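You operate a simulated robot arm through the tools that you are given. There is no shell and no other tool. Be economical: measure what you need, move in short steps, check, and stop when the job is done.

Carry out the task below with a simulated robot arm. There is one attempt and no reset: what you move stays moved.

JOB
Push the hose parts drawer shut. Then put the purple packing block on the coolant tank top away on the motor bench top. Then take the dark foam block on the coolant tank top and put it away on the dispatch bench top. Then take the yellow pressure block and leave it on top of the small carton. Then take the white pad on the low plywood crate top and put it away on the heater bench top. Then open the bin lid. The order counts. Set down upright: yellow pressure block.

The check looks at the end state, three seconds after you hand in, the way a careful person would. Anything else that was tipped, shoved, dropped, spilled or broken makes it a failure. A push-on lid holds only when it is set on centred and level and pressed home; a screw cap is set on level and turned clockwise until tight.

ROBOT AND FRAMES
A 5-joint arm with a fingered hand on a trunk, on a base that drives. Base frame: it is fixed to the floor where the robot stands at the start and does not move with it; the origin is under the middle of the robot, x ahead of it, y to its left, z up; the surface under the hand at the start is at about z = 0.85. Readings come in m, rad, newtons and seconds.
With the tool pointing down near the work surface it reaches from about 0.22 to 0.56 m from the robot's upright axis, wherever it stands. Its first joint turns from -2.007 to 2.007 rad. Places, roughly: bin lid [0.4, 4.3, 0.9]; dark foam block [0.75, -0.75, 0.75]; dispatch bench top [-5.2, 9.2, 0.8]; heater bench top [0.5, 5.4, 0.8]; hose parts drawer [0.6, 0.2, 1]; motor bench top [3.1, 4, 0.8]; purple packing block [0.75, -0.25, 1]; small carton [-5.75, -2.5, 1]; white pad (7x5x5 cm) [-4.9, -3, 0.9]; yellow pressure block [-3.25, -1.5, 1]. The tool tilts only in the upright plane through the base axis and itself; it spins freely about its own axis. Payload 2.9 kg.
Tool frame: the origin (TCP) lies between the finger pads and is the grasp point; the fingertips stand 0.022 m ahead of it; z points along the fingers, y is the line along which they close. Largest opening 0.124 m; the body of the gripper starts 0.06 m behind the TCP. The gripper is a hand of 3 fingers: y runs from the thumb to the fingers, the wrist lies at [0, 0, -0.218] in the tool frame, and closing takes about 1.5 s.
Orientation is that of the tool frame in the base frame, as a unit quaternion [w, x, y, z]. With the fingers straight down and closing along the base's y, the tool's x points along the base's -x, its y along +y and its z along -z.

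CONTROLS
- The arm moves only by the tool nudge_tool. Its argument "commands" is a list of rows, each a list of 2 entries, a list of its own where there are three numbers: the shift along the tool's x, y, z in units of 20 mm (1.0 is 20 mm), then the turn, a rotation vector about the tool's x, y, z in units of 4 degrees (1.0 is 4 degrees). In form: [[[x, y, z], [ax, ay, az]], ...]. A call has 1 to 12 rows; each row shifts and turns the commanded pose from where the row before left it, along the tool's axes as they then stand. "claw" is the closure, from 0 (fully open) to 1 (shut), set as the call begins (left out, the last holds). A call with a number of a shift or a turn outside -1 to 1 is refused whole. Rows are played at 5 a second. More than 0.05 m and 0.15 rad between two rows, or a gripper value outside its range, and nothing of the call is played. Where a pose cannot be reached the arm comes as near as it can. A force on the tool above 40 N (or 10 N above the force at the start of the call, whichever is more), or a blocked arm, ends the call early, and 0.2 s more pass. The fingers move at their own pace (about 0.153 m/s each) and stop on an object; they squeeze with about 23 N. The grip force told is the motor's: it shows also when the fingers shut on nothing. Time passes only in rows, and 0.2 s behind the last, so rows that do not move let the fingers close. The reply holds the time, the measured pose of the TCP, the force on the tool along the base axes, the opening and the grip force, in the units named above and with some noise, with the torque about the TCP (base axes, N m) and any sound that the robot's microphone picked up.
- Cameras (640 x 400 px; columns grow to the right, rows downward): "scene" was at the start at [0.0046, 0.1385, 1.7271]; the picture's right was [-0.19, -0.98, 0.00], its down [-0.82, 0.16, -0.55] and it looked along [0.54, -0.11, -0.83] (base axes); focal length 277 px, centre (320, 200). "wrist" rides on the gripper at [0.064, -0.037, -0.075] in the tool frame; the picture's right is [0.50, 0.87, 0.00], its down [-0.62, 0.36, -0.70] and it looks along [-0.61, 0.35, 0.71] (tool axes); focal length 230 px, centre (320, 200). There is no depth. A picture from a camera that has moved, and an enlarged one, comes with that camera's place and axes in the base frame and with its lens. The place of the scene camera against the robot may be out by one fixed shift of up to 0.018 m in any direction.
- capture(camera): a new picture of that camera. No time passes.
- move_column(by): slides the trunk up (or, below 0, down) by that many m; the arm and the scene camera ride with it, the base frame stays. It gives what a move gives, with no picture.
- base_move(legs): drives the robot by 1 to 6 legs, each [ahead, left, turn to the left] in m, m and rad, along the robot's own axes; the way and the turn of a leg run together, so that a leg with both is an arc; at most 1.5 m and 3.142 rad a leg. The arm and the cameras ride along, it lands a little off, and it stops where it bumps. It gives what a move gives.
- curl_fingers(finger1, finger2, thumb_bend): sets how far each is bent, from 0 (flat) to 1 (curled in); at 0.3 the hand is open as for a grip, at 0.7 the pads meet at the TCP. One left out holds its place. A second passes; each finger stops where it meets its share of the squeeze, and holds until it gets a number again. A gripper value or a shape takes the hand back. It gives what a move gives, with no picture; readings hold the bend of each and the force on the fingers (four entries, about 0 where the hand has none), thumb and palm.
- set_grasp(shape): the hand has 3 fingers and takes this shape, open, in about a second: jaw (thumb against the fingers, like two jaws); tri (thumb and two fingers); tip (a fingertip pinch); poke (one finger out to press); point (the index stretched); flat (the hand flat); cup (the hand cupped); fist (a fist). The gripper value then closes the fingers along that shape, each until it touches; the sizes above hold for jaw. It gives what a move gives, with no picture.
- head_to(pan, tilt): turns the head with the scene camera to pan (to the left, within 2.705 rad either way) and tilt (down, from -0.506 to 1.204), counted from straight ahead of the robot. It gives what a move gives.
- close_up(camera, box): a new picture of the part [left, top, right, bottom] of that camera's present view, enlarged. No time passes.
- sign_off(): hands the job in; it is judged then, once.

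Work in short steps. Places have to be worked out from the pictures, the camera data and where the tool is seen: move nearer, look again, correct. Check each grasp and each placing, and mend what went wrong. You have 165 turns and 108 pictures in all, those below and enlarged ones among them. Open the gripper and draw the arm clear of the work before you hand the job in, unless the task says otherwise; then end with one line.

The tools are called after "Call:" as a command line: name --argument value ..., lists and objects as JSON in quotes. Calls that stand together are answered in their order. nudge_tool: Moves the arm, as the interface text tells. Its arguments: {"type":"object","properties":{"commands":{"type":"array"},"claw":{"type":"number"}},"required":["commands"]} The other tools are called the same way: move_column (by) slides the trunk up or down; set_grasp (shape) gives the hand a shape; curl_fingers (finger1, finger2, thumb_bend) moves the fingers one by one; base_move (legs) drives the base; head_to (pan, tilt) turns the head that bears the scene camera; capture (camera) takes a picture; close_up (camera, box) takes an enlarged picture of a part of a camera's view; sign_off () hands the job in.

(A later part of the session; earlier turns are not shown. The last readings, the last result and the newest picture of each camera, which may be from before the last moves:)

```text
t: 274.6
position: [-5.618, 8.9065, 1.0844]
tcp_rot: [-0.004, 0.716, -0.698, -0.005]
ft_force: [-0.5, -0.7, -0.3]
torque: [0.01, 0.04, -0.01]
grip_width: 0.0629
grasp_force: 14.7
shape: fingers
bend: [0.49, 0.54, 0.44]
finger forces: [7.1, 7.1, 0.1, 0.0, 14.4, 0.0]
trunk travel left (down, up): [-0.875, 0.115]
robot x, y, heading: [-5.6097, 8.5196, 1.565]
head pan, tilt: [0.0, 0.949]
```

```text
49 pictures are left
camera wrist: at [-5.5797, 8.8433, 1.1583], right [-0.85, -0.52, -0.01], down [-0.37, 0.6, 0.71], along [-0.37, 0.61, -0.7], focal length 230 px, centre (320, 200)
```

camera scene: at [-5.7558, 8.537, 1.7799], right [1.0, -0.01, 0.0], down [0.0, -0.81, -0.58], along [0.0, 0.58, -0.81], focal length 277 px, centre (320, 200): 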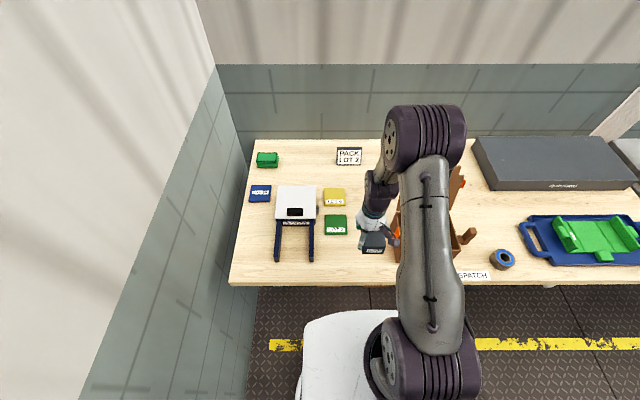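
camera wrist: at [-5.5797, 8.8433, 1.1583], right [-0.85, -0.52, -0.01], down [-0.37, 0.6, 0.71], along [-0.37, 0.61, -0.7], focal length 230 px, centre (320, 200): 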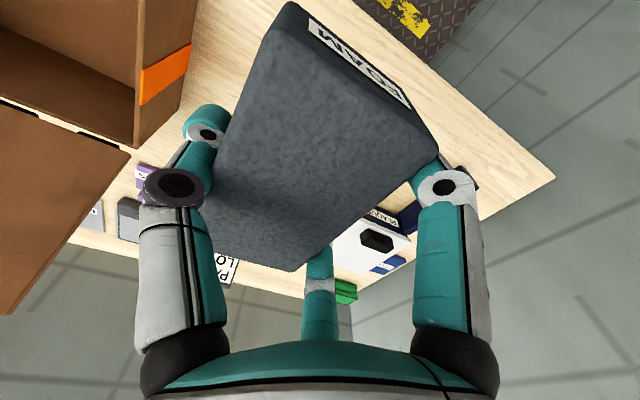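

Good. Extend 40 mm forward and lower to just above the surface (bottom is 35 mm below TCP).

Call:
nudge_tool --commands '[[[-1, 0, 0], [0, 0, 0]], [[-1, 0, 0], [0, 0, 0]], [[0, 0, 1], [0, 0, 0]], [[0, 0, 1], [0, 0, 0]], [[0, 0, 1], [0, 0, 0]], [[0, 0, 1], [0, 0, 0]], [[0, 0, 1], [0, 0, 0]], [[0, 0, 1], [0, 0, 0]], [[0, 0, 1], [0, 0, 0]], [[0, 0, 1], [0, 0, 0]], [[0, 0, 1], [0, 0, 0]]]'

Call:
nudge_tool --commands '[[[0, 0, 0.3], [0, 0, 0]], [[0, 0, 0.2], [0, 0, 0]], [[0, 0, 0.2], [0, 0, 0]], [[0, 0, 0.1], [0, 0, 0]], [[0, 0, 0.1], [0, 0, 0]], [[0, 0, 0], [0, 0, 0]]]'

Call:
capture --camera "wrist"

```text
t: 277.0
position: [-5.6209, 8.9505, 0.9041]
tcp_rot: [-0.005, 0.715, -0.699, -0.005]
ft_force: [0.6, 0.1, 0.0]
torque: [0.01, -0.02, 0.02]
grip_width: 0.063
grasp_force: 14.1
shape: fingers
bend: [0.49, 0.54, 0.44]
finger forces: [7.2, 7.1, 0.0, 0.1, 14.2, 0.0]
trunk travel left (down, up): [-0.875, 0.115]
robot x, y, heading: [-5.605, 8.5187, 1.565]
head pan, tilt: [0.0, 0.949]
```

```text
t: 278.4
position: [-5.619, 8.9498, 0.8873]
tcp_rot: [-0.005, 0.715, -0.699, -0.005]
ft_force: [0.6, -0.2, -0.1]
torque: [0.03, 0.01, 0.0]
grip_width: 0.0633
grasp_force: 13.9
shape: fingers
bend: [0.49, 0.54, 0.44]
finger forces: [7.1, 7.2, 0.0, 0.1, 14.3, 0.0]
trunk travel left (down, up): [-0.875, 0.115]
robot x, y, heading: [-5.6035, 8.5169, 1.569]
head pan, tilt: [0.0, 0.949]
```

```text
48 pictures are left
camera wrist: at [-5.5806, 8.8863, 0.9608], right [-0.85, -0.52, -0.01], down [-0.37, 0.6, 0.71], along [-0.37, 0.61, -0.7], focal length 230 px, centre (320, 200)
```

wrist: 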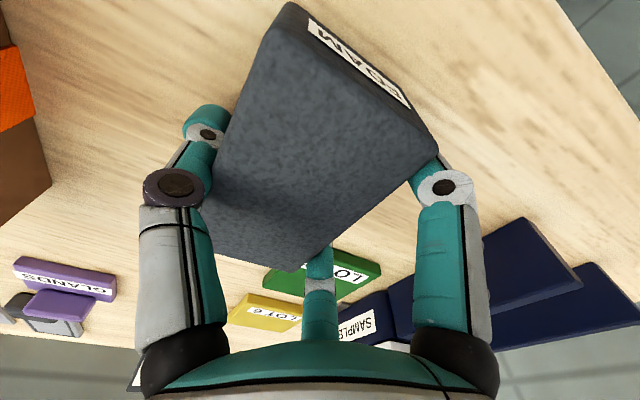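

Almost touching. Step down with 2 mm steps until contact.

Call:
nudge_tool --commands '[[[0, 0, 0.1], [0, 0, 0]], [[0, 0, 0.1], [0, 0, 0]], [[0, 0, 0], [0, 0, 0]]]'

Call:
nudge_tool --commands '[[[0, 0, 0.1], [0, 0, 0]], [[0, 0, 0.1], [0, 0, 0]], [[0, 0, 0], [0, 0, 0]]]'

```text
t: 279.2
position: [-5.6187, 8.9484, 0.884]
tcp_rot: [-0.006, 0.715, -0.699, -0.006]
ft_force: [2.7, 2.5, 18.1]
torque: [0.02, 0.17, 0.0]
grip_width: 0.063
grasp_force: 15.3
shape: fingers
bend: [0.5, 0.54, 0.44]
finger forces: [6.6, 7.5, 0.0, 0.0, 17.2, 0.0]
trunk travel left (down, up): [-0.875, 0.115]
robot x, y, heading: [-5.6058, 8.5174, 1.565]
head pan, tilt: [0.0, 0.949]
```

```text
t: 280.0
position: [-5.6199, 8.9482, 0.8805]
tcp_rot: [-0.006, 0.716, -0.698, -0.006]
ft_force: [1.6, 4.3, 33.7]
torque: [-0.07, -0.11, 0.02]
grip_width: 0.0623
grasp_force: 17.9
shape: fingers
bend: [0.5, 0.55, 0.46]
finger forces: [8.8, 8.2, 0.1, 0.1, 18.4, 0.0]
trunk travel left (down, up): [-0.875, 0.115]
robot x, y, heading: [-5.6077, 8.5145, 1.567]
head pan, tilt: [0.0, 0.949]
```

Resting on the bench. Open the fingers, then rise.

Call:
curl_fingers --finger1 0.3 --finger2 0.3 --thumb_bend 0.3

Call:
nudge_tool --commands '[[[0, 0, -1], [0, 0, 0]], [[0, 0, -1], [0, 0, 0]], [[0, 0, -1], [0, 0, 0]], [[0, 0, -1], [0, 0, 0]], [[0, 0, -1], [0, 0, 0]], [[0, 0, -1], [0, 0, 0]], [[0, 0, -1], [0, 0, 0]], [[0, 0, -1], [0, 0, 0]], [[0, 0, -1], [0, 0, 0]], [[0, 0, -1], [0, 0, 0]]]' --claw 0

Call:
capture --camera "wrist"

```text
t: 281.0
position: [-5.6193, 8.9499, 0.8783]
tcp_rot: [-0.005, 0.716, -0.699, -0.005]
ft_force: [-0.1, -1.3, 0.2]
torque: [-0.01, -0.02, 0.01]
grip_width: 0.1036
grasp_force: 0.1
shape: fingers
bend: [0.3, 0.3, 0.3]
finger forces: [0.0, 0.0, 0.0, 0.0, 0.0, 0.0]
trunk travel left (down, up): [-0.875, 0.115]
robot x, y, heading: [-5.6075, 8.5142, 1.569]
head pan, tilt: [0.0, 0.949]
```

```text
t: 283.2
position: [-5.6187, 8.9452, 1.0808]
tcp_rot: [-0.005, 0.715, -0.699, -0.005]
ft_force: [0.3, -0.1, 0.4]
torque: [0.02, 0.03, 0.05]
grip_width: 0.1242
grasp_force: 0.1
shape: jaw
bend: [0.3, 0.3, 0.3]
finger forces: [0.0, 0.0, 0.1, 0.0, 0.0, 0.0]
trunk travel left (down, up): [-0.875, 0.115]
robot x, y, heading: [-5.609, 8.5169, 1.566]
head pan, tilt: [0.0, 0.949]
```

```text
47 pictures are left
camera wrist: at [-5.5812, 8.8821, 1.1537], right [-0.85, -0.52, -0.01], down [-0.37, 0.6, 0.71], along [-0.37, 0.61, -0.7], focal length 230 px, centre (320, 200)
```

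wrist: 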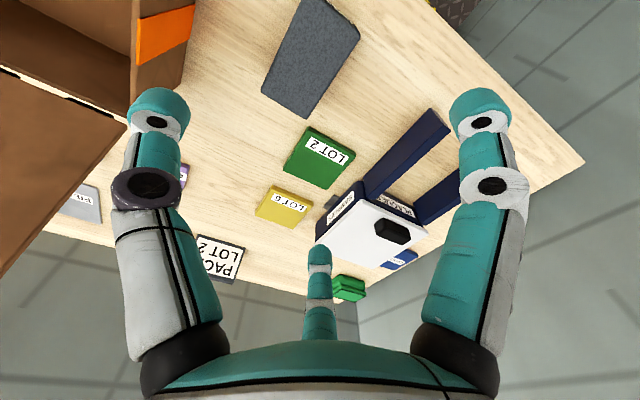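

Foam block placed. Next: the yellow block. Drive back east along y≈7.9, then turn to look down the aisle at x≈-0.55.

Call:
nudge_tool --commands '[[[1, 0, -1], [0, 0, 0]], [[1, 0, -1], [0, 0, 0]], [[1, 0, -1], [0, 0, 0]], [[1, 0, -1], [0, 0, 0]], [[1, 0, 0], [0, 0, 0]]]'

Call:
base_move --legs '[[-0.6, 0, 0], [0, 0, -1.566], [1.5, 0, 0], [1.5, 0, 0], [1.5, 0, 0], [0.5, 0, 0]]'

Call:
head_to --pan -1.57 --tilt 0.3

Call:
capture --camera "scene"

```text
t: 284.4
position: [-5.6175, 8.8447, 1.157]
tcp_rot: [-0.004, 0.716, -0.698, -0.005]
ft_force: [-0.6, 0.0, 0.7]
torque: [-0.04, 0.01, -0.04]
grip_width: 0.124
grasp_force: 0.1
shape: jaw
bend: [0.3, 0.3, 0.3]
finger forces: [0.0, 0.0, 0.0, 0.0, 0.0, 0.1]
trunk travel left (down, up): [-0.875, 0.115]
robot x, y, heading: [-5.6061, 8.5134, 1.561]
head pan, tilt: [0.0, 0.949]
```

```text
t: 315.2
position: [-0.2931, 7.8248, 1.1571]
tcp_rot: [0.006, 0.0, 1.0, 0.0]
ft_force: [0.1, 0.5, -0.3]
torque: [-0.01, -0.03, 0.04]
grip_width: 0.1237
grasp_force: 0.1
shape: jaw
bend: [0.3, 0.3, 0.3]
finger forces: [0.1, 0.0, 0.0, 0.0, 0.1, 0.0]
trunk travel left (down, up): [-0.875, 0.115]
robot x, y, heading: [-0.6208, 7.8191, -0.027]
head pan, tilt: [0.0, 0.949]
```

```text
t: 316.8
position: [-0.2923, 7.8253, 1.1555]
tcp_rot: [0.007, 0.0, 1.0, 0.0]
ft_force: [-0.7, -0.7, -1.2]
torque: [-0.02, -0.03, 0.02]
grip_width: 0.1241
grasp_force: 0.0
shape: jaw
bend: [0.3, 0.3, 0.3]
finger forces: [0.0, 0.1, 0.1, 0.1, 0.0, 0.1]
trunk travel left (down, up): [-0.875, 0.115]
robot x, y, heading: [-0.6215, 7.8211, -0.029]
head pan, tilt: [-1.571, 0.3]
```

```text
46 pictures are left
camera scene: at [-0.6848, 7.8824, 1.8357], right [-1.0, 0.03, 0.0], down [0.01, 0.3, -0.96], along [-0.03, -0.95, -0.3], focal length 277 px, centre (320, 200)
```

scene: 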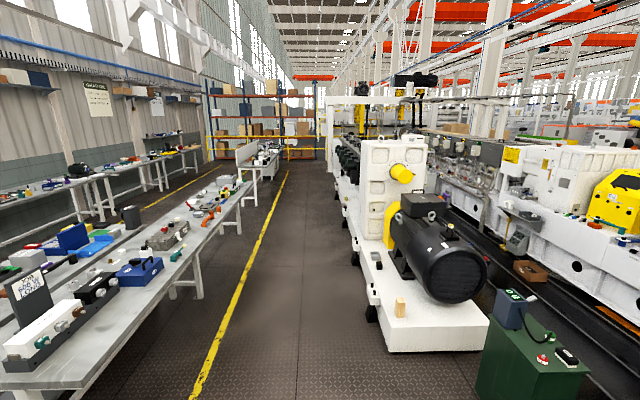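

Aisle is clear. Turn to -y and drive down.

Call:
base_move --legs '[[0, 0, -1.542], [1.5, 0, 0], [1.5, 0, 0], [1.5, 0, 0]]'

```text
t: 342.2
position: [-0.6219, 2.9757, 1.1584]
tcp_rot: [0.005, 0.699, 0.715, -0.005]
ft_force: [0.1, -0.2, 0.5]
torque: [-0.01, -0.03, 0.02]
grip_width: 0.1237
grasp_force: 0.1
shape: jaw
bend: [0.3, 0.3, 0.3]
finger forces: [0.1, 0.0, 0.0, 0.0, 0.0, 0.0]
trunk travel left (down, up): [-0.875, 0.115]
robot x, y, heading: [-0.635, 3.3057, -1.579]
head pan, tilt: [-1.571, 0.3]
```

Call:
base_move --legs '[[1.5, 0, 0.008], [1.5, 0, 0], [1.5, 0, 0]]'

Call:
head_to --pan -1.2 --tilt 0.35

Call:
capture --camera "scene"

```text
t: 363.7
position: [-0.64, -1.5327, 1.1586]
tcp_rot: [0.006, 0.695, 0.719, -0.005]
ft_force: [0.3, 0.7, 0.6]
torque: [-0.01, 0.01, 0.0]
grip_width: 0.1241
grasp_force: 0.0
shape: jaw
bend: [0.3, 0.3, 0.3]
finger forces: [0.0, 0.0, 0.0, 0.1, 0.1, 0.0]
trunk travel left (down, up): [-0.875, 0.115]
robot x, y, heading: [-0.6545, -1.2044, -1.566]
head pan, tilt: [-1.571, 0.3]
```

```text
t: 364.6
position: [-0.6392, -1.5337, 1.1569]
tcp_rot: [0.004, 0.694, 0.72, -0.004]
ft_force: [0.0, -0.3, -0.2]
torque: [0.02, -0.03, 0.03]
grip_width: 0.1237
grasp_force: 0.0
shape: jaw
bend: [0.3, 0.3, 0.3]
finger forces: [0.0, 0.1, 0.1, 0.0, 0.0, 0.1]
trunk travel left (down, up): [-0.875, 0.115]
robot x, y, heading: [-0.655, -1.2034, -1.567]
head pan, tilt: [-1.201, 0.351]
```

```text
45 pictures are left
camera scene: at [-0.601, -1.1714, 1.831], right [-0.37, 0.93, 0.0], down [0.32, 0.13, -0.94], along [-0.87, -0.34, -0.34], focal length 277 px, centre (320, 200)
```

scene: 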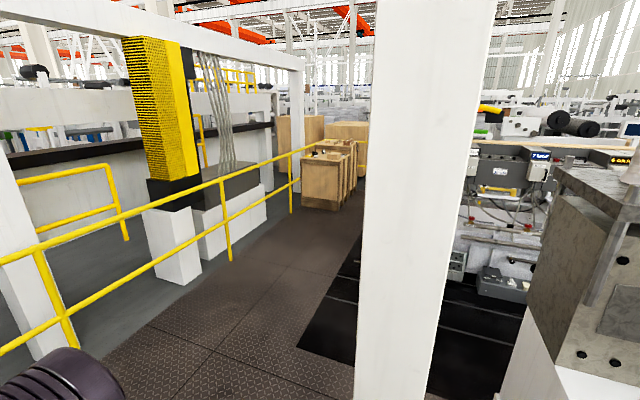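

A pillar stands at about (-1.1,-1.2); the walkway passes south of it between y≈-1.5 and the fence at y≈-3.4. Go around it.

Call:
base_move --legs '[[1.0, 0, 0], [0, 0, -1.575], [1.2, 0, 0]]'

Call:
head_to --pan -0.35 --tilt 0.45

Call:
capture --camera "scene"

```text
t: 379.2
position: [-2.168, -2.2065, 1.1566]
tcp_rot: [0.0, 1.0, 0.013, -0.007]
ft_force: [-0.2, 0.6, -0.2]
torque: [-0.02, 0.02, 0.02]
grip_width: 0.1241
grasp_force: 0.1
shape: jaw
bend: [0.3, 0.3, 0.3]
finger forces: [0.0, 0.0, 0.0, 0.0, 0.1, 0.0]
trunk travel left (down, up): [-0.875, 0.115]
robot x, y, heading: [-1.8416, -2.1961, 3.139]
head pan, tilt: [-1.201, 0.351]
```

```text
t: 380.4
position: [-2.1671, -2.2059, 1.1566]
tcp_rot: [-0.001, 1.0, 0.013, -0.007]
ft_force: [-0.9, -0.1, -0.4]
torque: [0.01, -0.01, 0.0]
grip_width: 0.1239
grasp_force: 0.2
shape: jaw
bend: [0.3, 0.3, 0.3]
finger forces: [0.0, 0.0, 0.0, 0.1, 0.0, 0.0]
trunk travel left (down, up): [-0.875, 0.115]
robot x, y, heading: [-1.8381, -2.1908, 3.136]
head pan, tilt: [-0.351, 0.45]
```

```text
44 pictures are left
camera scene: at [-1.87, -2.3013, 1.8218], right [0.35, 0.94, 0.0], down [0.41, -0.15, -0.9], along [-0.84, 0.31, -0.44], focal length 277 px, centre (320, 200)
```

scene: 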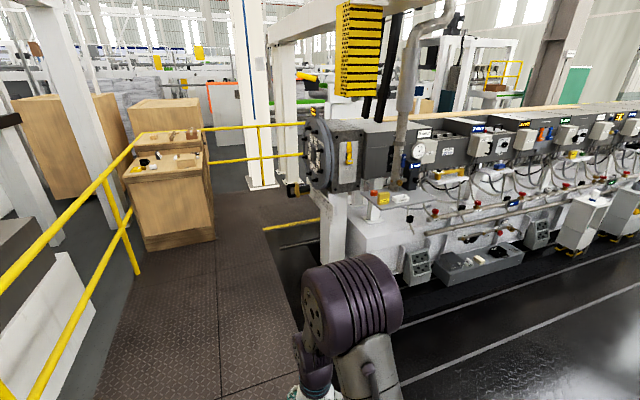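

Zoom on the expected location of the yellow block and on the crates.

Call:
close_up --camera "scene" --box '[300, 150, 460, 250]'

Call:
close_up --camera "scene" --box '[110, 110, 230, 200]'

```text
4.00 times, centred on (380, 200) of scene
camera zoom: at [-1.87, -2.3013, 1.8218], right [0.35, 0.94, 0.0], down [0.41, -0.15, -0.9], along [-0.84, 0.31, -0.44], focal length 1108 px, centre (80, 200)
```

zoom: 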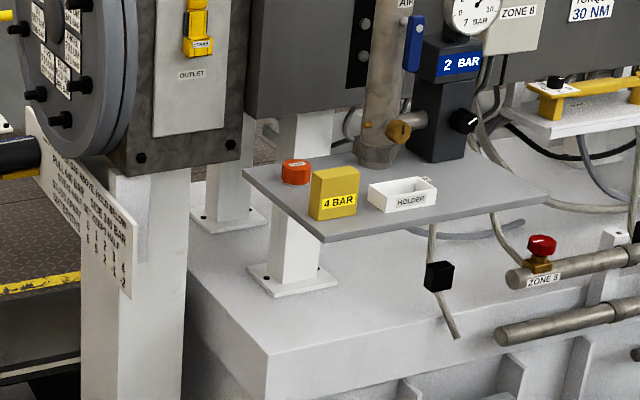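

```text
4.44 times, centred on (170, 155) of scene
camera zoom: at [-1.87, -2.3013, 1.8218], right [0.35, 0.94, 0.0], down [0.41, -0.15, -0.9], along [-0.84, 0.31, -0.44], focal length 1231 px, centre (987, 400)
```

zoom: 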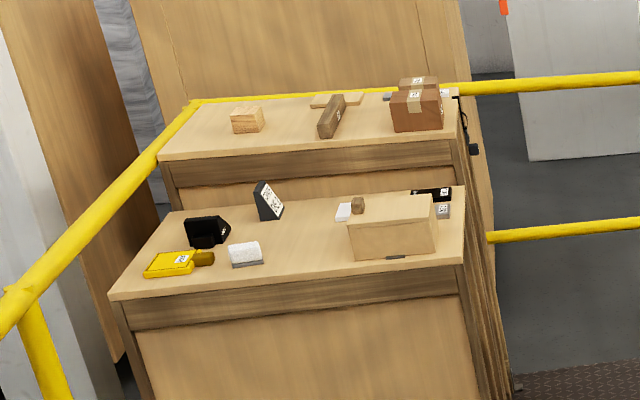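

The yellow "4 BAR" block is on a shelf around (-3.35,-1.3). Move in front and face it.

Call:
base_move --legs '[[1.45, 0, 0], [0, 0, -1.568]]'

Call:
head_to --pan 0 --tilt 0.75

Call:
capture --camera "scene"

```text
t: 391.4
position: [-3.3084, -1.8663, 1.1577]
tcp_rot: [-0.006, 0.723, -0.69, -0.006]
ft_force: [0.0, 1.0, -0.1]
torque: [-0.02, 0.03, 0.01]
grip_width: 0.1239
grasp_force: 0.0
shape: jaw
bend: [0.3, 0.3, 0.3]
finger forces: [0.1, 0.0, 0.0, 0.0, 0.0, 0.0]
trunk travel left (down, up): [-0.875, 0.115]
robot x, y, heading: [-3.2916, -2.1956, 1.589]
head pan, tilt: [-0.351, 0.45]
```

```text
t: 392.2
position: [-3.3089, -1.8638, 1.158]
tcp_rot: [-0.005, 0.724, -0.69, -0.005]
ft_force: [-0.1, -0.8, -0.1]
torque: [0.01, -0.03, 0.0]
grip_width: 0.124
grasp_force: 0.0
shape: jaw
bend: [0.3, 0.3, 0.3]
finger forces: [0.0, 0.1, 0.0, 0.0, 0.0, 0.1]
trunk travel left (down, up): [-0.875, 0.115]
robot x, y, heading: [-3.2904, -2.1917, 1.588]
head pan, tilt: [0.0, 0.75]
```

```text
41 pictures are left
camera scene: at [-3.4404, -2.1655, 1.7954], right [1.0, 0.02, 0.0], down [0.01, -0.68, -0.73], along [-0.01, 0.73, -0.68], focal length 277 px, centre (320, 200)
```

scene: 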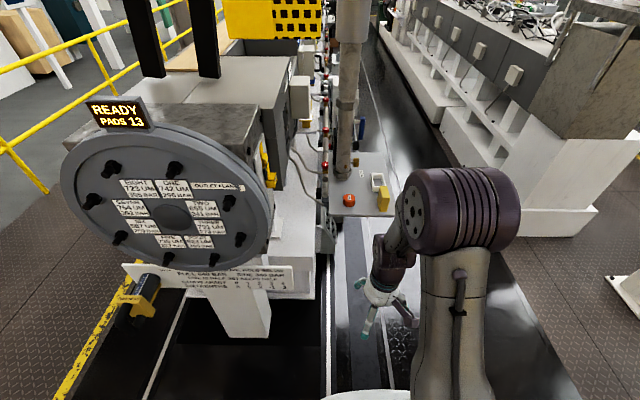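

Triangulating: block centre ≈(-3.21,-1.38,1.065), so the shelf is at about z≈1.03. Raise the trunk and approach.

Call:
move_column --by 0.1

Call:
base_move --legs '[[0, -0.07, -0.018], [0.3, 0, 0]]'

Call:
capture --camera "wrist"

Call:
close_up --camera "scene" --box '[300, 130, 460, 260]'

```text
t: 393.5
position: [-3.3092, -1.8652, 1.2567]
tcp_rot: [-0.004, 0.724, -0.69, -0.005]
ft_force: [0.0, 0.3, 0.2]
torque: [0.01, 0.01, -0.01]
grip_width: 0.1242
grasp_force: 0.1
shape: jaw
bend: [0.3, 0.3, 0.3]
finger forces: [0.0, 0.0, 0.0, 0.0, 0.0, 0.0]
trunk travel left (down, up): [-0.975, 0.015]
robot x, y, heading: [-3.2922, -2.1909, 1.59]
head pan, tilt: [0.0, 0.75]
```

```text
t: 396.1
position: [-3.2324, -1.5718, 1.2566]
tcp_rot: [-0.007, 0.717, -0.697, -0.006]
ft_force: [-0.8, -0.6, 0.6]
torque: [0.0, 0.0, 0.01]
grip_width: 0.1241
grasp_force: 0.0
shape: jaw
bend: [0.3, 0.3, 0.3]
finger forces: [0.1, 0.1, 0.1, 0.1, 0.1, 0.0]
trunk travel left (down, up): [-0.975, 0.015]
robot x, y, heading: [-3.2215, -1.8974, 1.573]
head pan, tilt: [0.0, 0.75]
```

```text
40 pictures are left
camera wrist: at [-3.1936, -1.6357, 1.3317], right [-0.85, -0.52, -0.01], down [-0.37, 0.6, 0.71], along [-0.37, 0.61, -0.7], focal length 230 px, centre (320, 200)
```

wrist: 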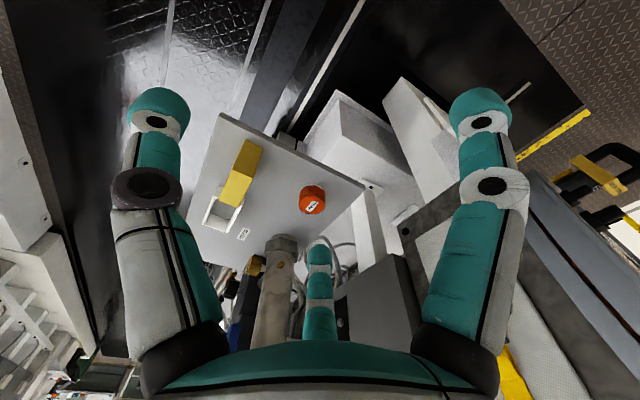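

```text
3.08 times, centred on (380, 195) of scene
camera zoom: at [-3.3693, -1.8714, 1.8953], right [1.0, 0.0, 0.0], down [0.0, -0.68, -0.73], along [0.0, 0.73, -0.68], focal length 852 px, centre (135, 215)
```

zoom: 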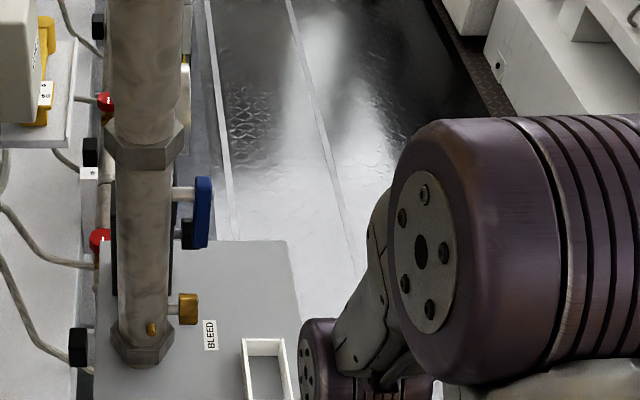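

Call:
close_up --camera "wrist" --box '[180, 110, 340, 230]'

Call:
nudge_tool --commands '[[[-1, 0, 0], [0, 0, 0]], [[-1, 0, 0], [0, 0, 0]], [[-1, 0, 0], [0, 0, 0]], [[-1, 0, 0], [0, 0, 0]], [[-1, 0, 0], [0, 0, 0]], [[0, 0, 0], [0, 0, 0]]]'

Call:
close_up --camera "wrist" --box '[180, 40, 400, 200]'

```text
3.33 times, centred on (260, 170) of wrist
camera zoom: at [-3.1936, -1.6357, 1.3317], right [-0.85, -0.52, -0.01], down [-0.37, 0.6, 0.71], along [-0.37, 0.61, -0.7], focal length 767 px, centre (520, 300)
```

zoom: 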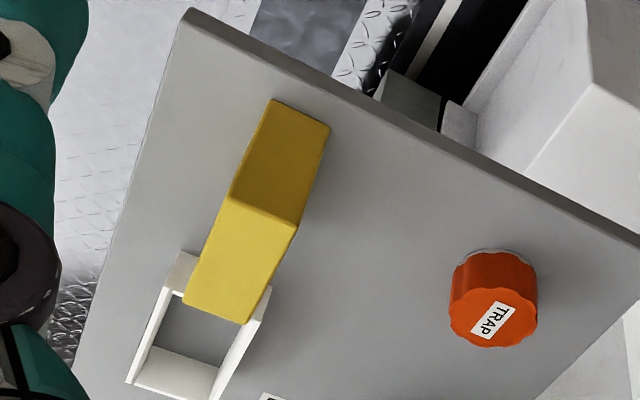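

```text
t: 397.6
position: [-3.2338, -1.4699, 1.2578]
tcp_rot: [-0.004, 0.717, -0.697, -0.005]
ft_force: [-1.0, 0.1, 0.4]
torque: [0.01, 0.0, 0.01]
grip_width: 0.1239
grasp_force: 0.0
shape: jaw
bend: [0.3, 0.3, 0.3]
finger forces: [0.0, 0.1, 0.0, 0.1, 0.1, 0.0]
trunk travel left (down, up): [-0.975, 0.015]
robot x, y, heading: [-3.2188, -1.8996, 1.57]
head pan, tilt: [0.0, 0.75]
```

```text
2.50 times, centred on (290, 120) of wrist
camera zoom: at [-3.1959, -1.5341, 1.3321], right [-0.85, -0.52, -0.01], down [-0.37, 0.6, 0.71], along [-0.37, 0.61, -0.7], focal length 575 px, centre (395, 400)
```

zoom: 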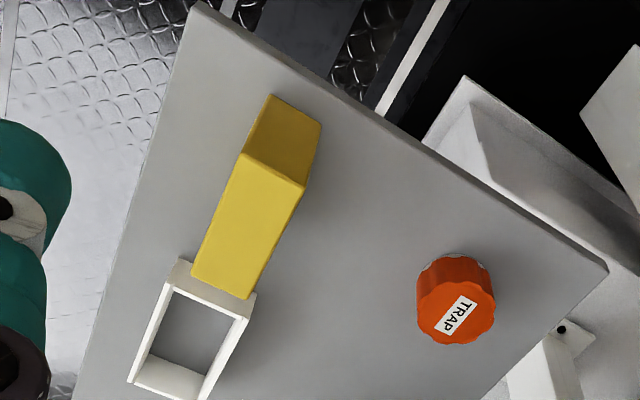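

Two views give the block: 30 (x) × 69 (y) × 73 mm, centre (-3.207,-1.382), top z≈1.092, shelf ≈1.019. Pre-curl the fingers, move over it.

Call:
nudge_tool --commands '[[[-1, -0.5, 0], [0, 0, 0]], [[-1, -0.5, 0], [0, 0, 0]], [[-1, -0.5, 0], [0, 0, 0]], [[-0.9, 0, 0.5], [0, 0, 0]], [[0, 0, 1], [0, 0, 0]], [[0, 0, 1], [0, 0, 0]], [[0, 0, 1], [0, 0, 0]], [[0, 0, 1], [0, 0, 0]], [[0, 0, 0], [0, 0, 0]]]'

Call:
curl_fingers --finger1 0.4 --finger2 0.4 --thumb_bend 0.42

Call:
capture --camera "wrist"

```text
t: 399.6
position: [-3.2071, -1.3913, 1.1683]
tcp_rot: [-0.005, 0.717, -0.697, -0.004]
ft_force: [0.2, 0.8, 0.1]
torque: [0.0, -0.02, 0.02]
grip_width: 0.1238
grasp_force: 0.0
shape: jaw
bend: [0.3, 0.3, 0.3]
finger forces: [0.0, 0.0, 0.0, 0.0, 0.0, 0.0]
trunk travel left (down, up): [-0.975, 0.015]
robot x, y, heading: [-3.2231, -1.8982, 1.569]
head pan, tilt: [0.0, 0.75]
```

```text
t: 400.6
position: [-3.2083, -1.3906, 1.1695]
tcp_rot: [-0.004, 0.717, -0.697, -0.005]
ft_force: [0.5, -0.8, -0.2]
torque: [0.02, 0.02, 0.02]
grip_width: 0.0749
grasp_force: 0.0
shape: fingers
bend: [0.4, 0.4, 0.42]
finger forces: [0.0, 0.0, 0.0, 0.0, 0.0, 0.1]
trunk travel left (down, up): [-0.975, 0.015]
robot x, y, heading: [-3.217, -1.8993, 1.573]
head pan, tilt: [0.0, 0.75]
```

```text
36 pictures are left
camera wrist: at [-3.1696, -1.4542, 1.2439], right [-0.85, -0.52, -0.01], down [-0.37, 0.6, 0.71], along [-0.37, 0.61, -0.7], focal length 230 px, centre (320, 200)
```

wrist: 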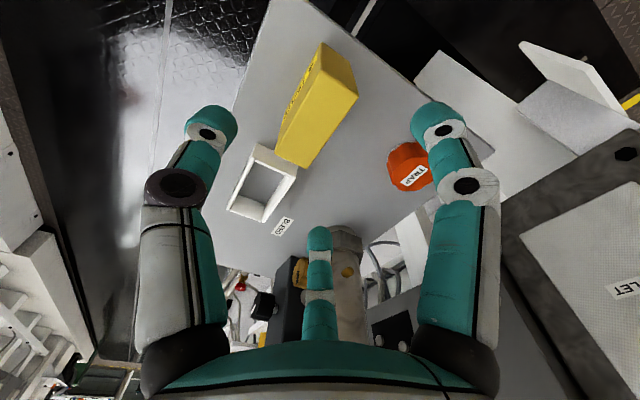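

Aligned. Descend 0.1 m, then close.

Call:
nudge_tool --commands '[[[0, 0, 1], [0, 0, 0]], [[0, 0, 1], [0, 0, 0]], [[0, 0, 1], [0, 0, 0]], [[0, 0, 1], [0, 0, 0]], [[0, 0, 1], [0, 0, 0]], [[0, 0, 0], [0, 0, 0]]]'

Call:
curl_fingers --thumb_bend 0.54

Call:
curl_fingers --finger1 0.85 --finger2 0.85

Call:
capture --camera "wrist"

```text
t: 401.9
position: [-3.2057, -1.388, 1.0689]
tcp_rot: [-0.006, 0.717, -0.697, -0.004]
ft_force: [-0.2, 1.3, 0.1]
torque: [0.03, -0.04, 0.0]
grip_width: 0.0748
grasp_force: 0.1
shape: fingers
bend: [0.4, 0.4, 0.42]
finger forces: [0.0, 0.0, 0.0, 0.0, 0.0, 0.0]
trunk travel left (down, up): [-0.975, 0.015]
robot x, y, heading: [-3.2196, -1.8982, 1.571]
head pan, tilt: [0.0, 0.75]
```

```text
t: 402.9
position: [-3.2061, -1.3884, 1.0695]
tcp_rot: [-0.005, 0.717, -0.697, -0.006]
ft_force: [0.2, 0.5, 0.3]
torque: [0.0, 0.0, -0.02]
grip_width: 0.0595
grasp_force: 0.1
shape: fingers
bend: [0.4, 0.4, 0.54]
finger forces: [0.0, 0.0, 0.1, 0.1, 0.1, 0.1]
trunk travel left (down, up): [-0.975, 0.015]
robot x, y, heading: [-3.2201, -1.9014, 1.572]
head pan, tilt: [0.0, 0.75]
```

```text
t: 403.9
position: [-3.2069, -1.3886, 1.0694]
tcp_rot: [-0.005, 0.717, -0.697, -0.005]
ft_force: [0.2, 0.1, 0.1]
torque: [-0.02, 0.02, 0.02]
grip_width: 0.026
grasp_force: 2.3
shape: fingers
bend: [0.76, 0.76, 0.51]
finger forces: [0.1, 0.0, 0.0, 0.0, 5.5, 0.1]
trunk travel left (down, up): [-0.975, 0.015]
robot x, y, heading: [-3.2179, -1.901, 1.568]
head pan, tilt: [0.0, 0.75]
```

```text
35 pictures are left
camera wrist: at [-3.168, -1.4515, 1.1439], right [-0.85, -0.52, -0.01], down [-0.37, 0.6, 0.71], along [-0.37, 0.61, -0.7], focal length 230 px, centre (320, 200)
```

wrist: 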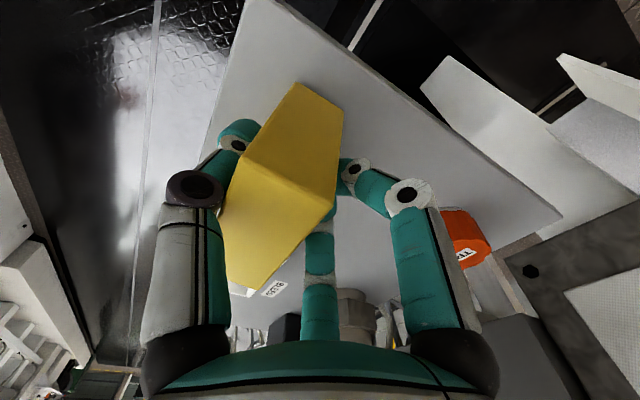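

Contact made; tighten.

Call:
curl_fingers --finger1 0.95 --finger2 0.95 --thumb_bend 0.65

Call:
capture --camera "wrist"

```text
t: 404.9
position: [-3.2065, -1.3882, 1.0694]
tcp_rot: [-0.005, 0.717, -0.697, -0.005]
ft_force: [0.0, -0.7, -0.9]
torque: [0.01, 0.04, 0.01]
grip_width: 0.0255
grasp_force: 8.2
shape: fingers
bend: [0.76, 0.76, 0.55]
finger forces: [0.1, 0.0, 0.0, 0.0, 16.9, 0.0]
trunk travel left (down, up): [-0.975, 0.015]
robot x, y, heading: [-3.2177, -1.8987, 1.572]
head pan, tilt: [0.0, 0.75]
```

```text
34 pictures are left
camera wrist: at [-3.168, -1.4515, 1.1439], right [-0.85, -0.52, -0.01], down [-0.37, 0.6, 0.71], along [-0.37, 0.61, -0.7], focal length 230 px, centre (320, 200)
```

wrist: 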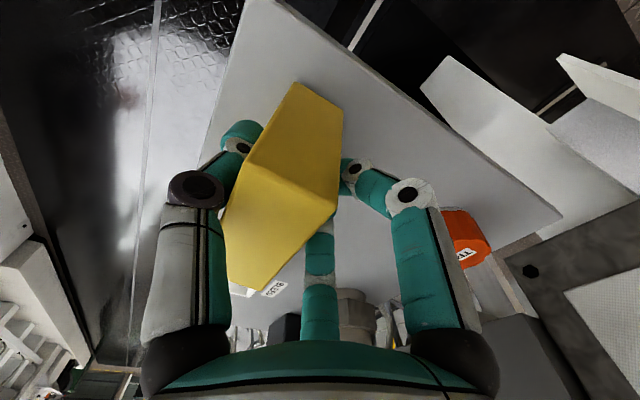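

Test lift by 2 cm.

Call:
nudge_tool --commands '[[[0, 0, -0.3], [0, 0, 0]], [[0, 0, -0.3], [0, 0, 0]], [[0, 0, -0.4], [0, 0, 0]], [[0, 0, 0], [0, 0, 0]]]'

Call:
capture --camera "wrist"

```text
t: 405.9
position: [-3.2061, -1.389, 1.0908]
tcp_rot: [-0.005, 0.717, -0.697, -0.005]
ft_force: [-0.1, 0.0, -0.9]
torque: [0.0, 0.03, -0.02]
grip_width: 0.0257
grasp_force: 8.3
shape: fingers
bend: [0.76, 0.76, 0.55]
finger forces: [0.0, 0.0, 0.0, 0.0, 16.8, 0.0]
trunk travel left (down, up): [-0.975, 0.015]
robot x, y, heading: [-3.2214, -1.9003, 1.567]
head pan, tilt: [0.0, 0.75]
```

```text
33 pictures are left
camera wrist: at [-3.1682, -1.4531, 1.1642], right [-0.85, -0.52, -0.01], down [-0.37, 0.6, 0.71], along [-0.37, 0.61, -0.7], focal length 230 px, centre (320, 200)
```

wrist: 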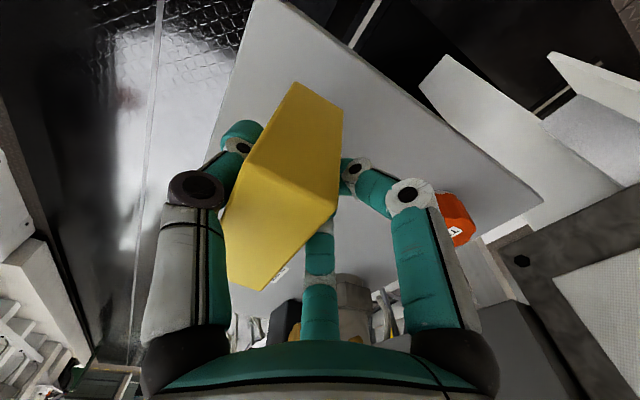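

The block lifts with the hand. Add a little thumb squeeze, raise clear, and retreat.

Call:
curl_fingers --thumb_bend 0.72

Call:
nudge_tool --commands '[[[0, 0, -1], [0, 0, 0]], [[0, 0, -1], [0, 0, 0]], [[0, 0, -1], [0, 0, 0]], [[0, 0, -1], [0, 0, 0]], [[0, 0, -1], [0, 0, 0]], [[0, 0, -1], [0, 0, 0]]]'

Call:
base_move --legs '[[-0.5, 0, 0], [0, 0, 1.57]]'

Call:
head_to --pan 0.0 --tilt 0.45

Call:
capture --camera "scene"

```text
t: 406.9
position: [-3.2063, -1.3904, 1.0904]
tcp_rot: [-0.005, 0.717, -0.697, -0.005]
ft_force: [0.9, -0.4, -0.4]
torque: [-0.01, -0.02, 0.01]
grip_width: 0.0253
grasp_force: 27.1
shape: fingers
bend: [0.76, 0.76, 0.56]
finger forces: [16.4, 15.8, 0.1, 0.0, 21.5, 0.0]
trunk travel left (down, up): [-0.975, 0.015]
robot x, y, heading: [-3.2165, -1.8952, 1.567]
head pan, tilt: [0.0, 0.75]
```

```text
t: 408.4
position: [-3.2067, -1.3915, 1.2108]
tcp_rot: [-0.005, 0.717, -0.697, -0.005]
ft_force: [-1.0, -0.5, -0.6]
torque: [0.01, 0.01, 0.0]
grip_width: 0.0249
grasp_force: 26.3
shape: fingers
bend: [0.76, 0.76, 0.56]
finger forces: [16.1, 15.8, 0.0, 0.1, 21.2, 0.0]
trunk travel left (down, up): [-0.975, 0.015]
robot x, y, heading: [-3.2179, -1.902, 1.571]
head pan, tilt: [0.0, 0.75]
```

```text
t: 415.2
position: [-3.7304, -2.3963, 1.21]
tcp_rot: [0.0, 1.0, 0.015, -0.008]
ft_force: [-0.6, 0.3, -0.3]
torque: [-0.02, 0.01, 0.01]
grip_width: 0.0252
grasp_force: 25.9
shape: fingers
bend: [0.76, 0.76, 0.56]
finger forces: [15.8, 15.7, 0.0, 0.0, 20.8, 0.0]
trunk travel left (down, up): [-0.975, 0.015]
robot x, y, heading: [-3.2211, -2.4084, -3.138]
head pan, tilt: [0.0, 0.75]
```

```text
t: 416.0
position: [-3.73, -2.3964, 1.2097]
tcp_rot: [-0.001, 1.0, 0.015, -0.007]
ft_force: [0.7, 0.1, -1.2]
torque: [-0.03, 0.0, -0.03]
grip_width: 0.0251
grasp_force: 25.7
shape: fingers
bend: [0.76, 0.76, 0.56]
finger forces: [15.8, 15.7, 0.0, 0.0, 20.9, 0.0]
trunk travel left (down, up): [-0.975, 0.015]
robot x, y, heading: [-3.2229, -2.4087, -3.135]
head pan, tilt: [0.0, 0.45]
```

```text
32 pictures are left
camera scene: at [-3.2582, -2.546, 1.9217], right [0.0, 1.0, 0.0], down [0.44, 0.0, -0.9], along [-0.9, 0.0, -0.44], focal length 277 px, centre (320, 200)
```

scene: 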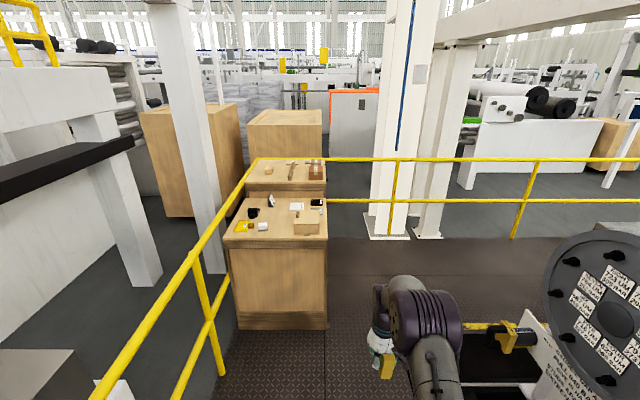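

Grip is now solid. Zoom on the crates to identify the small carton.

Call:
close_up --camera "scene" --box '[220, 150, 340, 245]'

```text
4.21 times, centred on (280, 198) of scene
camera zoom: at [-3.2582, -2.546, 1.9217], right [0.0, 1.0, 0.0], down [0.44, 0.0, -0.9], along [-0.9, 0.0, -0.44], focal length 1166 px, centre (488, 210)
```

zoom: 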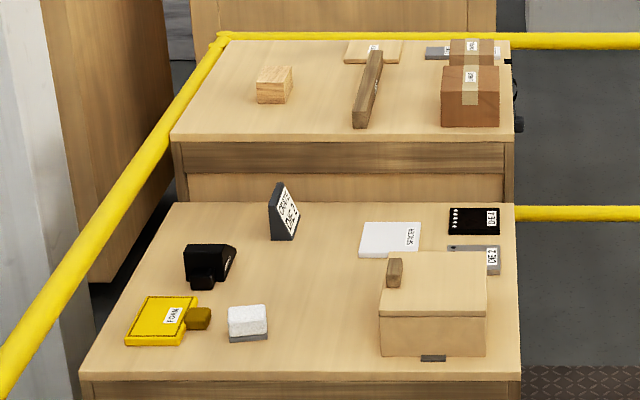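

The cartons sit on the rear crate near (-5.8,-2.55); I'll approach from the +y side (free floor), passing over things at height.

Call:
base_move --legs '[[0, -0.3, -0.006], [1.5, 0, 0], [0.45, 0, 0]]'

Call:
head_to --pan 0.6 --tilt 0.7

Call:
capture --camera "scene"

```text
t: 427.4
position: [-5.6851, -2.0269, 1.2105]
tcp_rot: [0.0, 1.0, -0.003, -0.007]
ft_force: [0.1, 0.2, -0.3]
torque: [0.0, 0.01, -0.03]
grip_width: 0.0249
grasp_force: 25.8
shape: fingers
bend: [0.76, 0.76, 0.56]
finger forces: [15.8, 15.7, 0.0, 0.0, 21.0, 0.1]
trunk travel left (down, up): [-0.975, 0.015]
robot x, y, heading: [-5.1772, -2.0581, 3.105]
head pan, tilt: [0.0, 0.45]
```

```text
t: 428.4
position: [-5.6862, -2.027, 1.2094]
tcp_rot: [0.0, 1.0, -0.002, -0.007]
ft_force: [0.1, -0.3, 0.1]
torque: [-0.02, 0.02, -0.01]
grip_width: 0.0251
grasp_force: 26.0
shape: fingers
bend: [0.76, 0.76, 0.56]
finger forces: [15.8, 15.6, 0.0, 0.1, 20.9, 0.0]
trunk travel left (down, up): [-0.975, 0.015]
robot x, y, heading: [-5.1761, -2.0588, 3.103]
head pan, tilt: [0.6, 0.7]
```

```text
30 pictures are left
camera scene: at [-5.1989, -2.2417, 1.8996], right [-0.54, 0.84, 0.0], down [0.54, 0.34, -0.77], along [-0.65, -0.41, -0.64], focal length 277 px, centre (320, 200)
```

scene: 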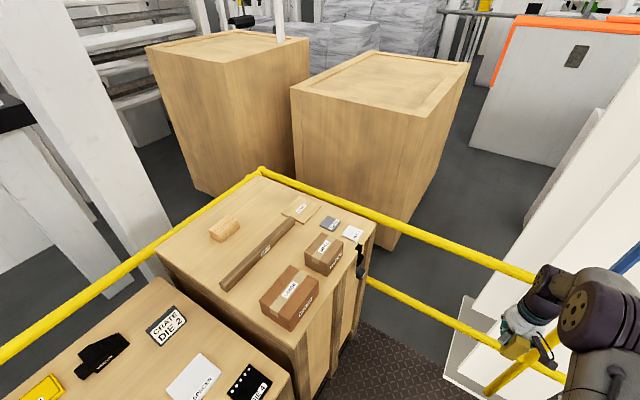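

Call:
close_up --camera "scene" --box '[240, 190, 390, 340]'

```text
2.67 times, centred on (315, 265) of scene
camera zoom: at [-5.1989, -2.2417, 1.8996], right [-0.54, 0.84, 0.0], down [0.54, 0.34, -0.77], along [-0.65, -0.41, -0.64], focal length 738 px, centre (333, 27)
```

zoom: 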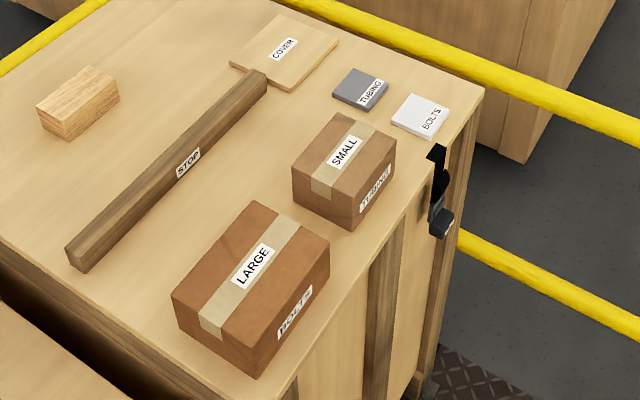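

The "SMALL" carton is at about (-5.77,-2.58), top z≈1.12. Raise and retract the arm, turn to face -y and strafe in line with it.

Call:
nudge_tool --commands '[[[0.5, 0, -1], [0, 0, 0]], [[0.5, 0, -1], [0, 0, 0]], [[0.5, 0, -1], [0, 0, 0]], [[0.5, 0, -1], [0, 0, 0]], [[1, 0, -1], [0, 0, 0]], [[1, 0, 0], [0, 0, 0]]]'

Call:
base_move --legs '[[0, 0, 1.609], [0, -0.58, 0]]'

Call:
head_to --pan 0.0 --tilt 0.9

Call:
capture --camera "scene"

Call:
capture --camera "wrist"

```text
t: 429.8
position: [-5.6026, -2.0273, 1.3091]
tcp_rot: [-0.002, 1.0, -0.003, -0.007]
ft_force: [-0.4, 0.4, -0.2]
torque: [-0.02, 0.03, 0.01]
grip_width: 0.0249
grasp_force: 25.7
shape: fingers
bend: [0.76, 0.76, 0.56]
finger forces: [15.5, 15.7, 0.0, 0.1, 20.8, 0.0]
trunk travel left (down, up): [-0.975, 0.015]
robot x, y, heading: [-5.177, -2.0582, 3.107]
head pan, tilt: [0.6, 0.7]
```

```text
t: 437.0
position: [-5.7555, -2.4931, 1.3094]
tcp_rot: [0.004, 0.69, 0.724, -0.005]
ft_force: [0.1, -0.2, -0.9]
torque: [0.01, -0.02, 0.0]
grip_width: 0.025
grasp_force: 24.8
shape: fingers
bend: [0.76, 0.76, 0.56]
finger forces: [15.6, 15.4, 0.0, 0.0, 20.6, 0.1]
trunk travel left (down, up): [-0.975, 0.015]
robot x, y, heading: [-5.7497, -2.0634, -1.552]
head pan, tilt: [0.6, 0.7]
```

```text
t: 438.0
position: [-5.756, -2.4925, 1.3084]
tcp_rot: [0.004, 0.69, 0.724, -0.005]
ft_force: [0.6, 0.2, -0.9]
torque: [0.0, -0.03, -0.01]
grip_width: 0.0249
grasp_force: 26.0
shape: fingers
bend: [0.76, 0.76, 0.56]
finger forces: [15.4, 15.5, 0.1, 0.0, 20.6, 0.0]
trunk travel left (down, up): [-0.975, 0.015]
robot x, y, heading: [-5.7507, -2.0654, -1.553]
head pan, tilt: [0.0, 0.901]
```

```text
28 pictures are left
camera scene: at [-5.6087, -2.0716, 1.8834], right [-1.0, -0.02, 0.0], down [-0.02, 0.78, -0.62], along [0.01, -0.62, -0.78], focal length 277 px, centre (320, 200)
```

scene: 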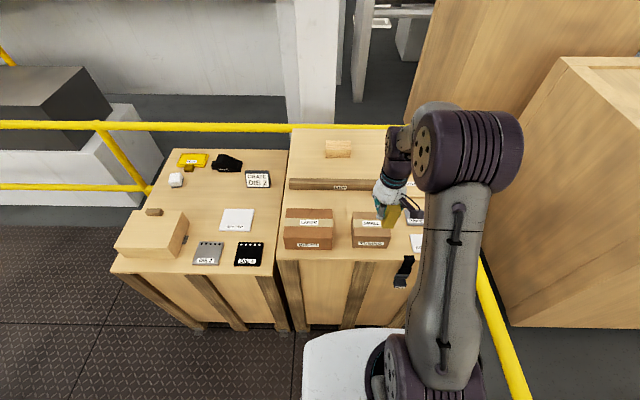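

```text
27 pictures are left
camera wrist: at [-5.7961, -2.4291, 1.383], right [0.84, 0.54, -0.01], down [0.39, -0.59, 0.71], along [0.38, -0.6, -0.7], focal length 230 px, centre (320, 200)
```

wrist: 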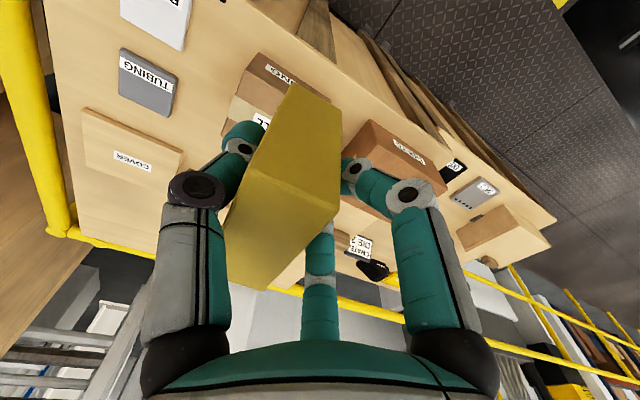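

Call:
close_up --camera "scene" --box '[270, 170, 430, 270]'

```text
4.00 times, centred on (350, 220) of scene
camera zoom: at [-5.6087, -2.0716, 1.8834], right [-1.0, -0.02, 0.0], down [-0.02, 0.78, -0.62], along [0.01, -0.62, -0.78], focal length 1108 px, centre (200, 120)
```

zoom: 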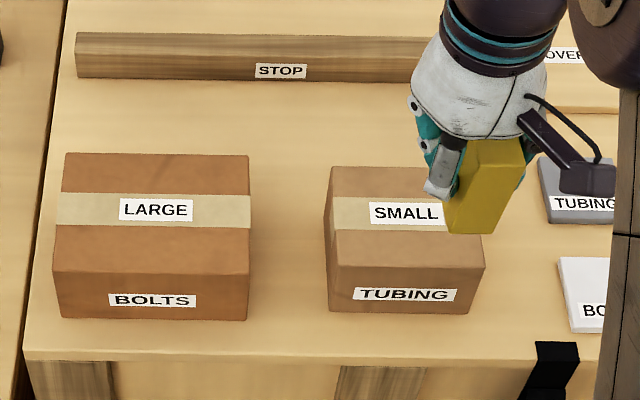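

Check the carton with the (accurate) wrist camera too.

Call:
close_up --camera "wrist" --box '[190, 20, 350, 150]'

```text
3.08 times, centred on (270, 85) of wrist
camera zoom: at [-5.7961, -2.4291, 1.383], right [0.84, 0.54, -0.01], down [0.39, -0.59, 0.71], along [0.38, -0.6, -0.7], focal length 708 px, centre (474, 554)
```

zoom: 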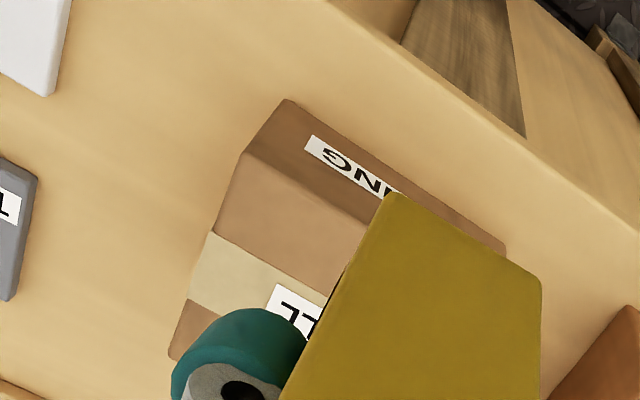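

Carton centre ≈(-5.766,-2.59), top ≈1.10; the block in hand sits ≈17 mm toward the thumb. Move TCP to ≈(-5.749,-2.578) and lower to just above.

Call:
nudge_tool --commands '[[[-1, 0.1, 0], [0, 0, 0]], [[-1, 0.1, 0], [0, 0, 0]], [[-1, 0, 0], [0, 0, 0]], [[-1, 0, 0.5], [0, 0, 0]], [[-0.3, 0, 1], [0, 0, 0]], [[0, 0, 1], [0, 0, 0]], [[0, 0, 1], [0, 0, 0]], [[0, 0, 1], [0, 0, 0]], [[0, 0, 1], [0, 0, 0]], [[0, 0, 1], [0, 0, 0]], [[0, 0, 0], [0, 0, 0]]]'

Call:
capture --camera "wrist"

Call:
close_up --camera "scene" --box '[320, 170, 440, 260]'

```text
t: 440.4
position: [-5.7479, -2.581, 1.1795]
tcp_rot: [0.006, 0.69, 0.724, -0.005]
ft_force: [0.3, -0.3, -1.1]
torque: [0.02, -0.01, 0.01]
grip_width: 0.0247
grasp_force: 25.5
shape: fingers
bend: [0.76, 0.76, 0.56]
finger forces: [15.4, 15.5, 0.0, 0.0, 20.3, 0.0]
trunk travel left (down, up): [-0.975, 0.015]
robot x, y, heading: [-5.7486, -2.0648, -1.555]
head pan, tilt: [0.0, 0.901]
```

```text
24 pictures are left
camera wrist: at [-5.7881, -2.5166, 1.2537], right [0.84, 0.54, -0.01], down [0.39, -0.59, 0.71], along [0.38, -0.6, -0.7], focal length 230 px, centre (320, 200)
```

wrist: 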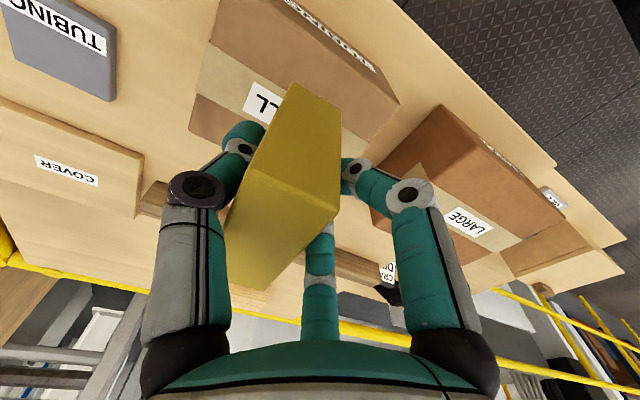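

```text
4.44 times, centred on (380, 215) of scene
camera zoom: at [-5.6092, -2.0713, 1.8834], right [-1.0, -0.02, 0.0], down [-0.01, 0.78, -0.62], along [0.01, -0.62, -0.78], focal length 1231 px, centre (53, 133)
```

zoom: 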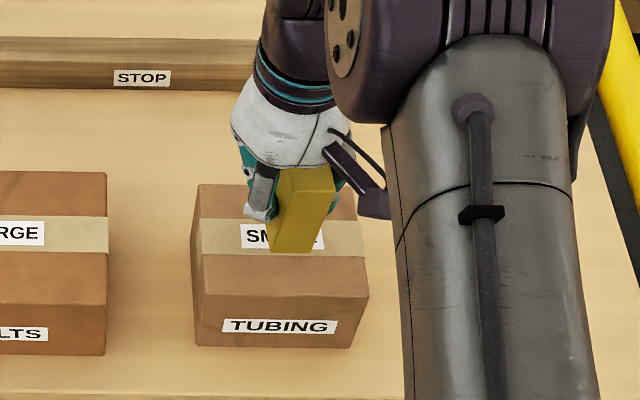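

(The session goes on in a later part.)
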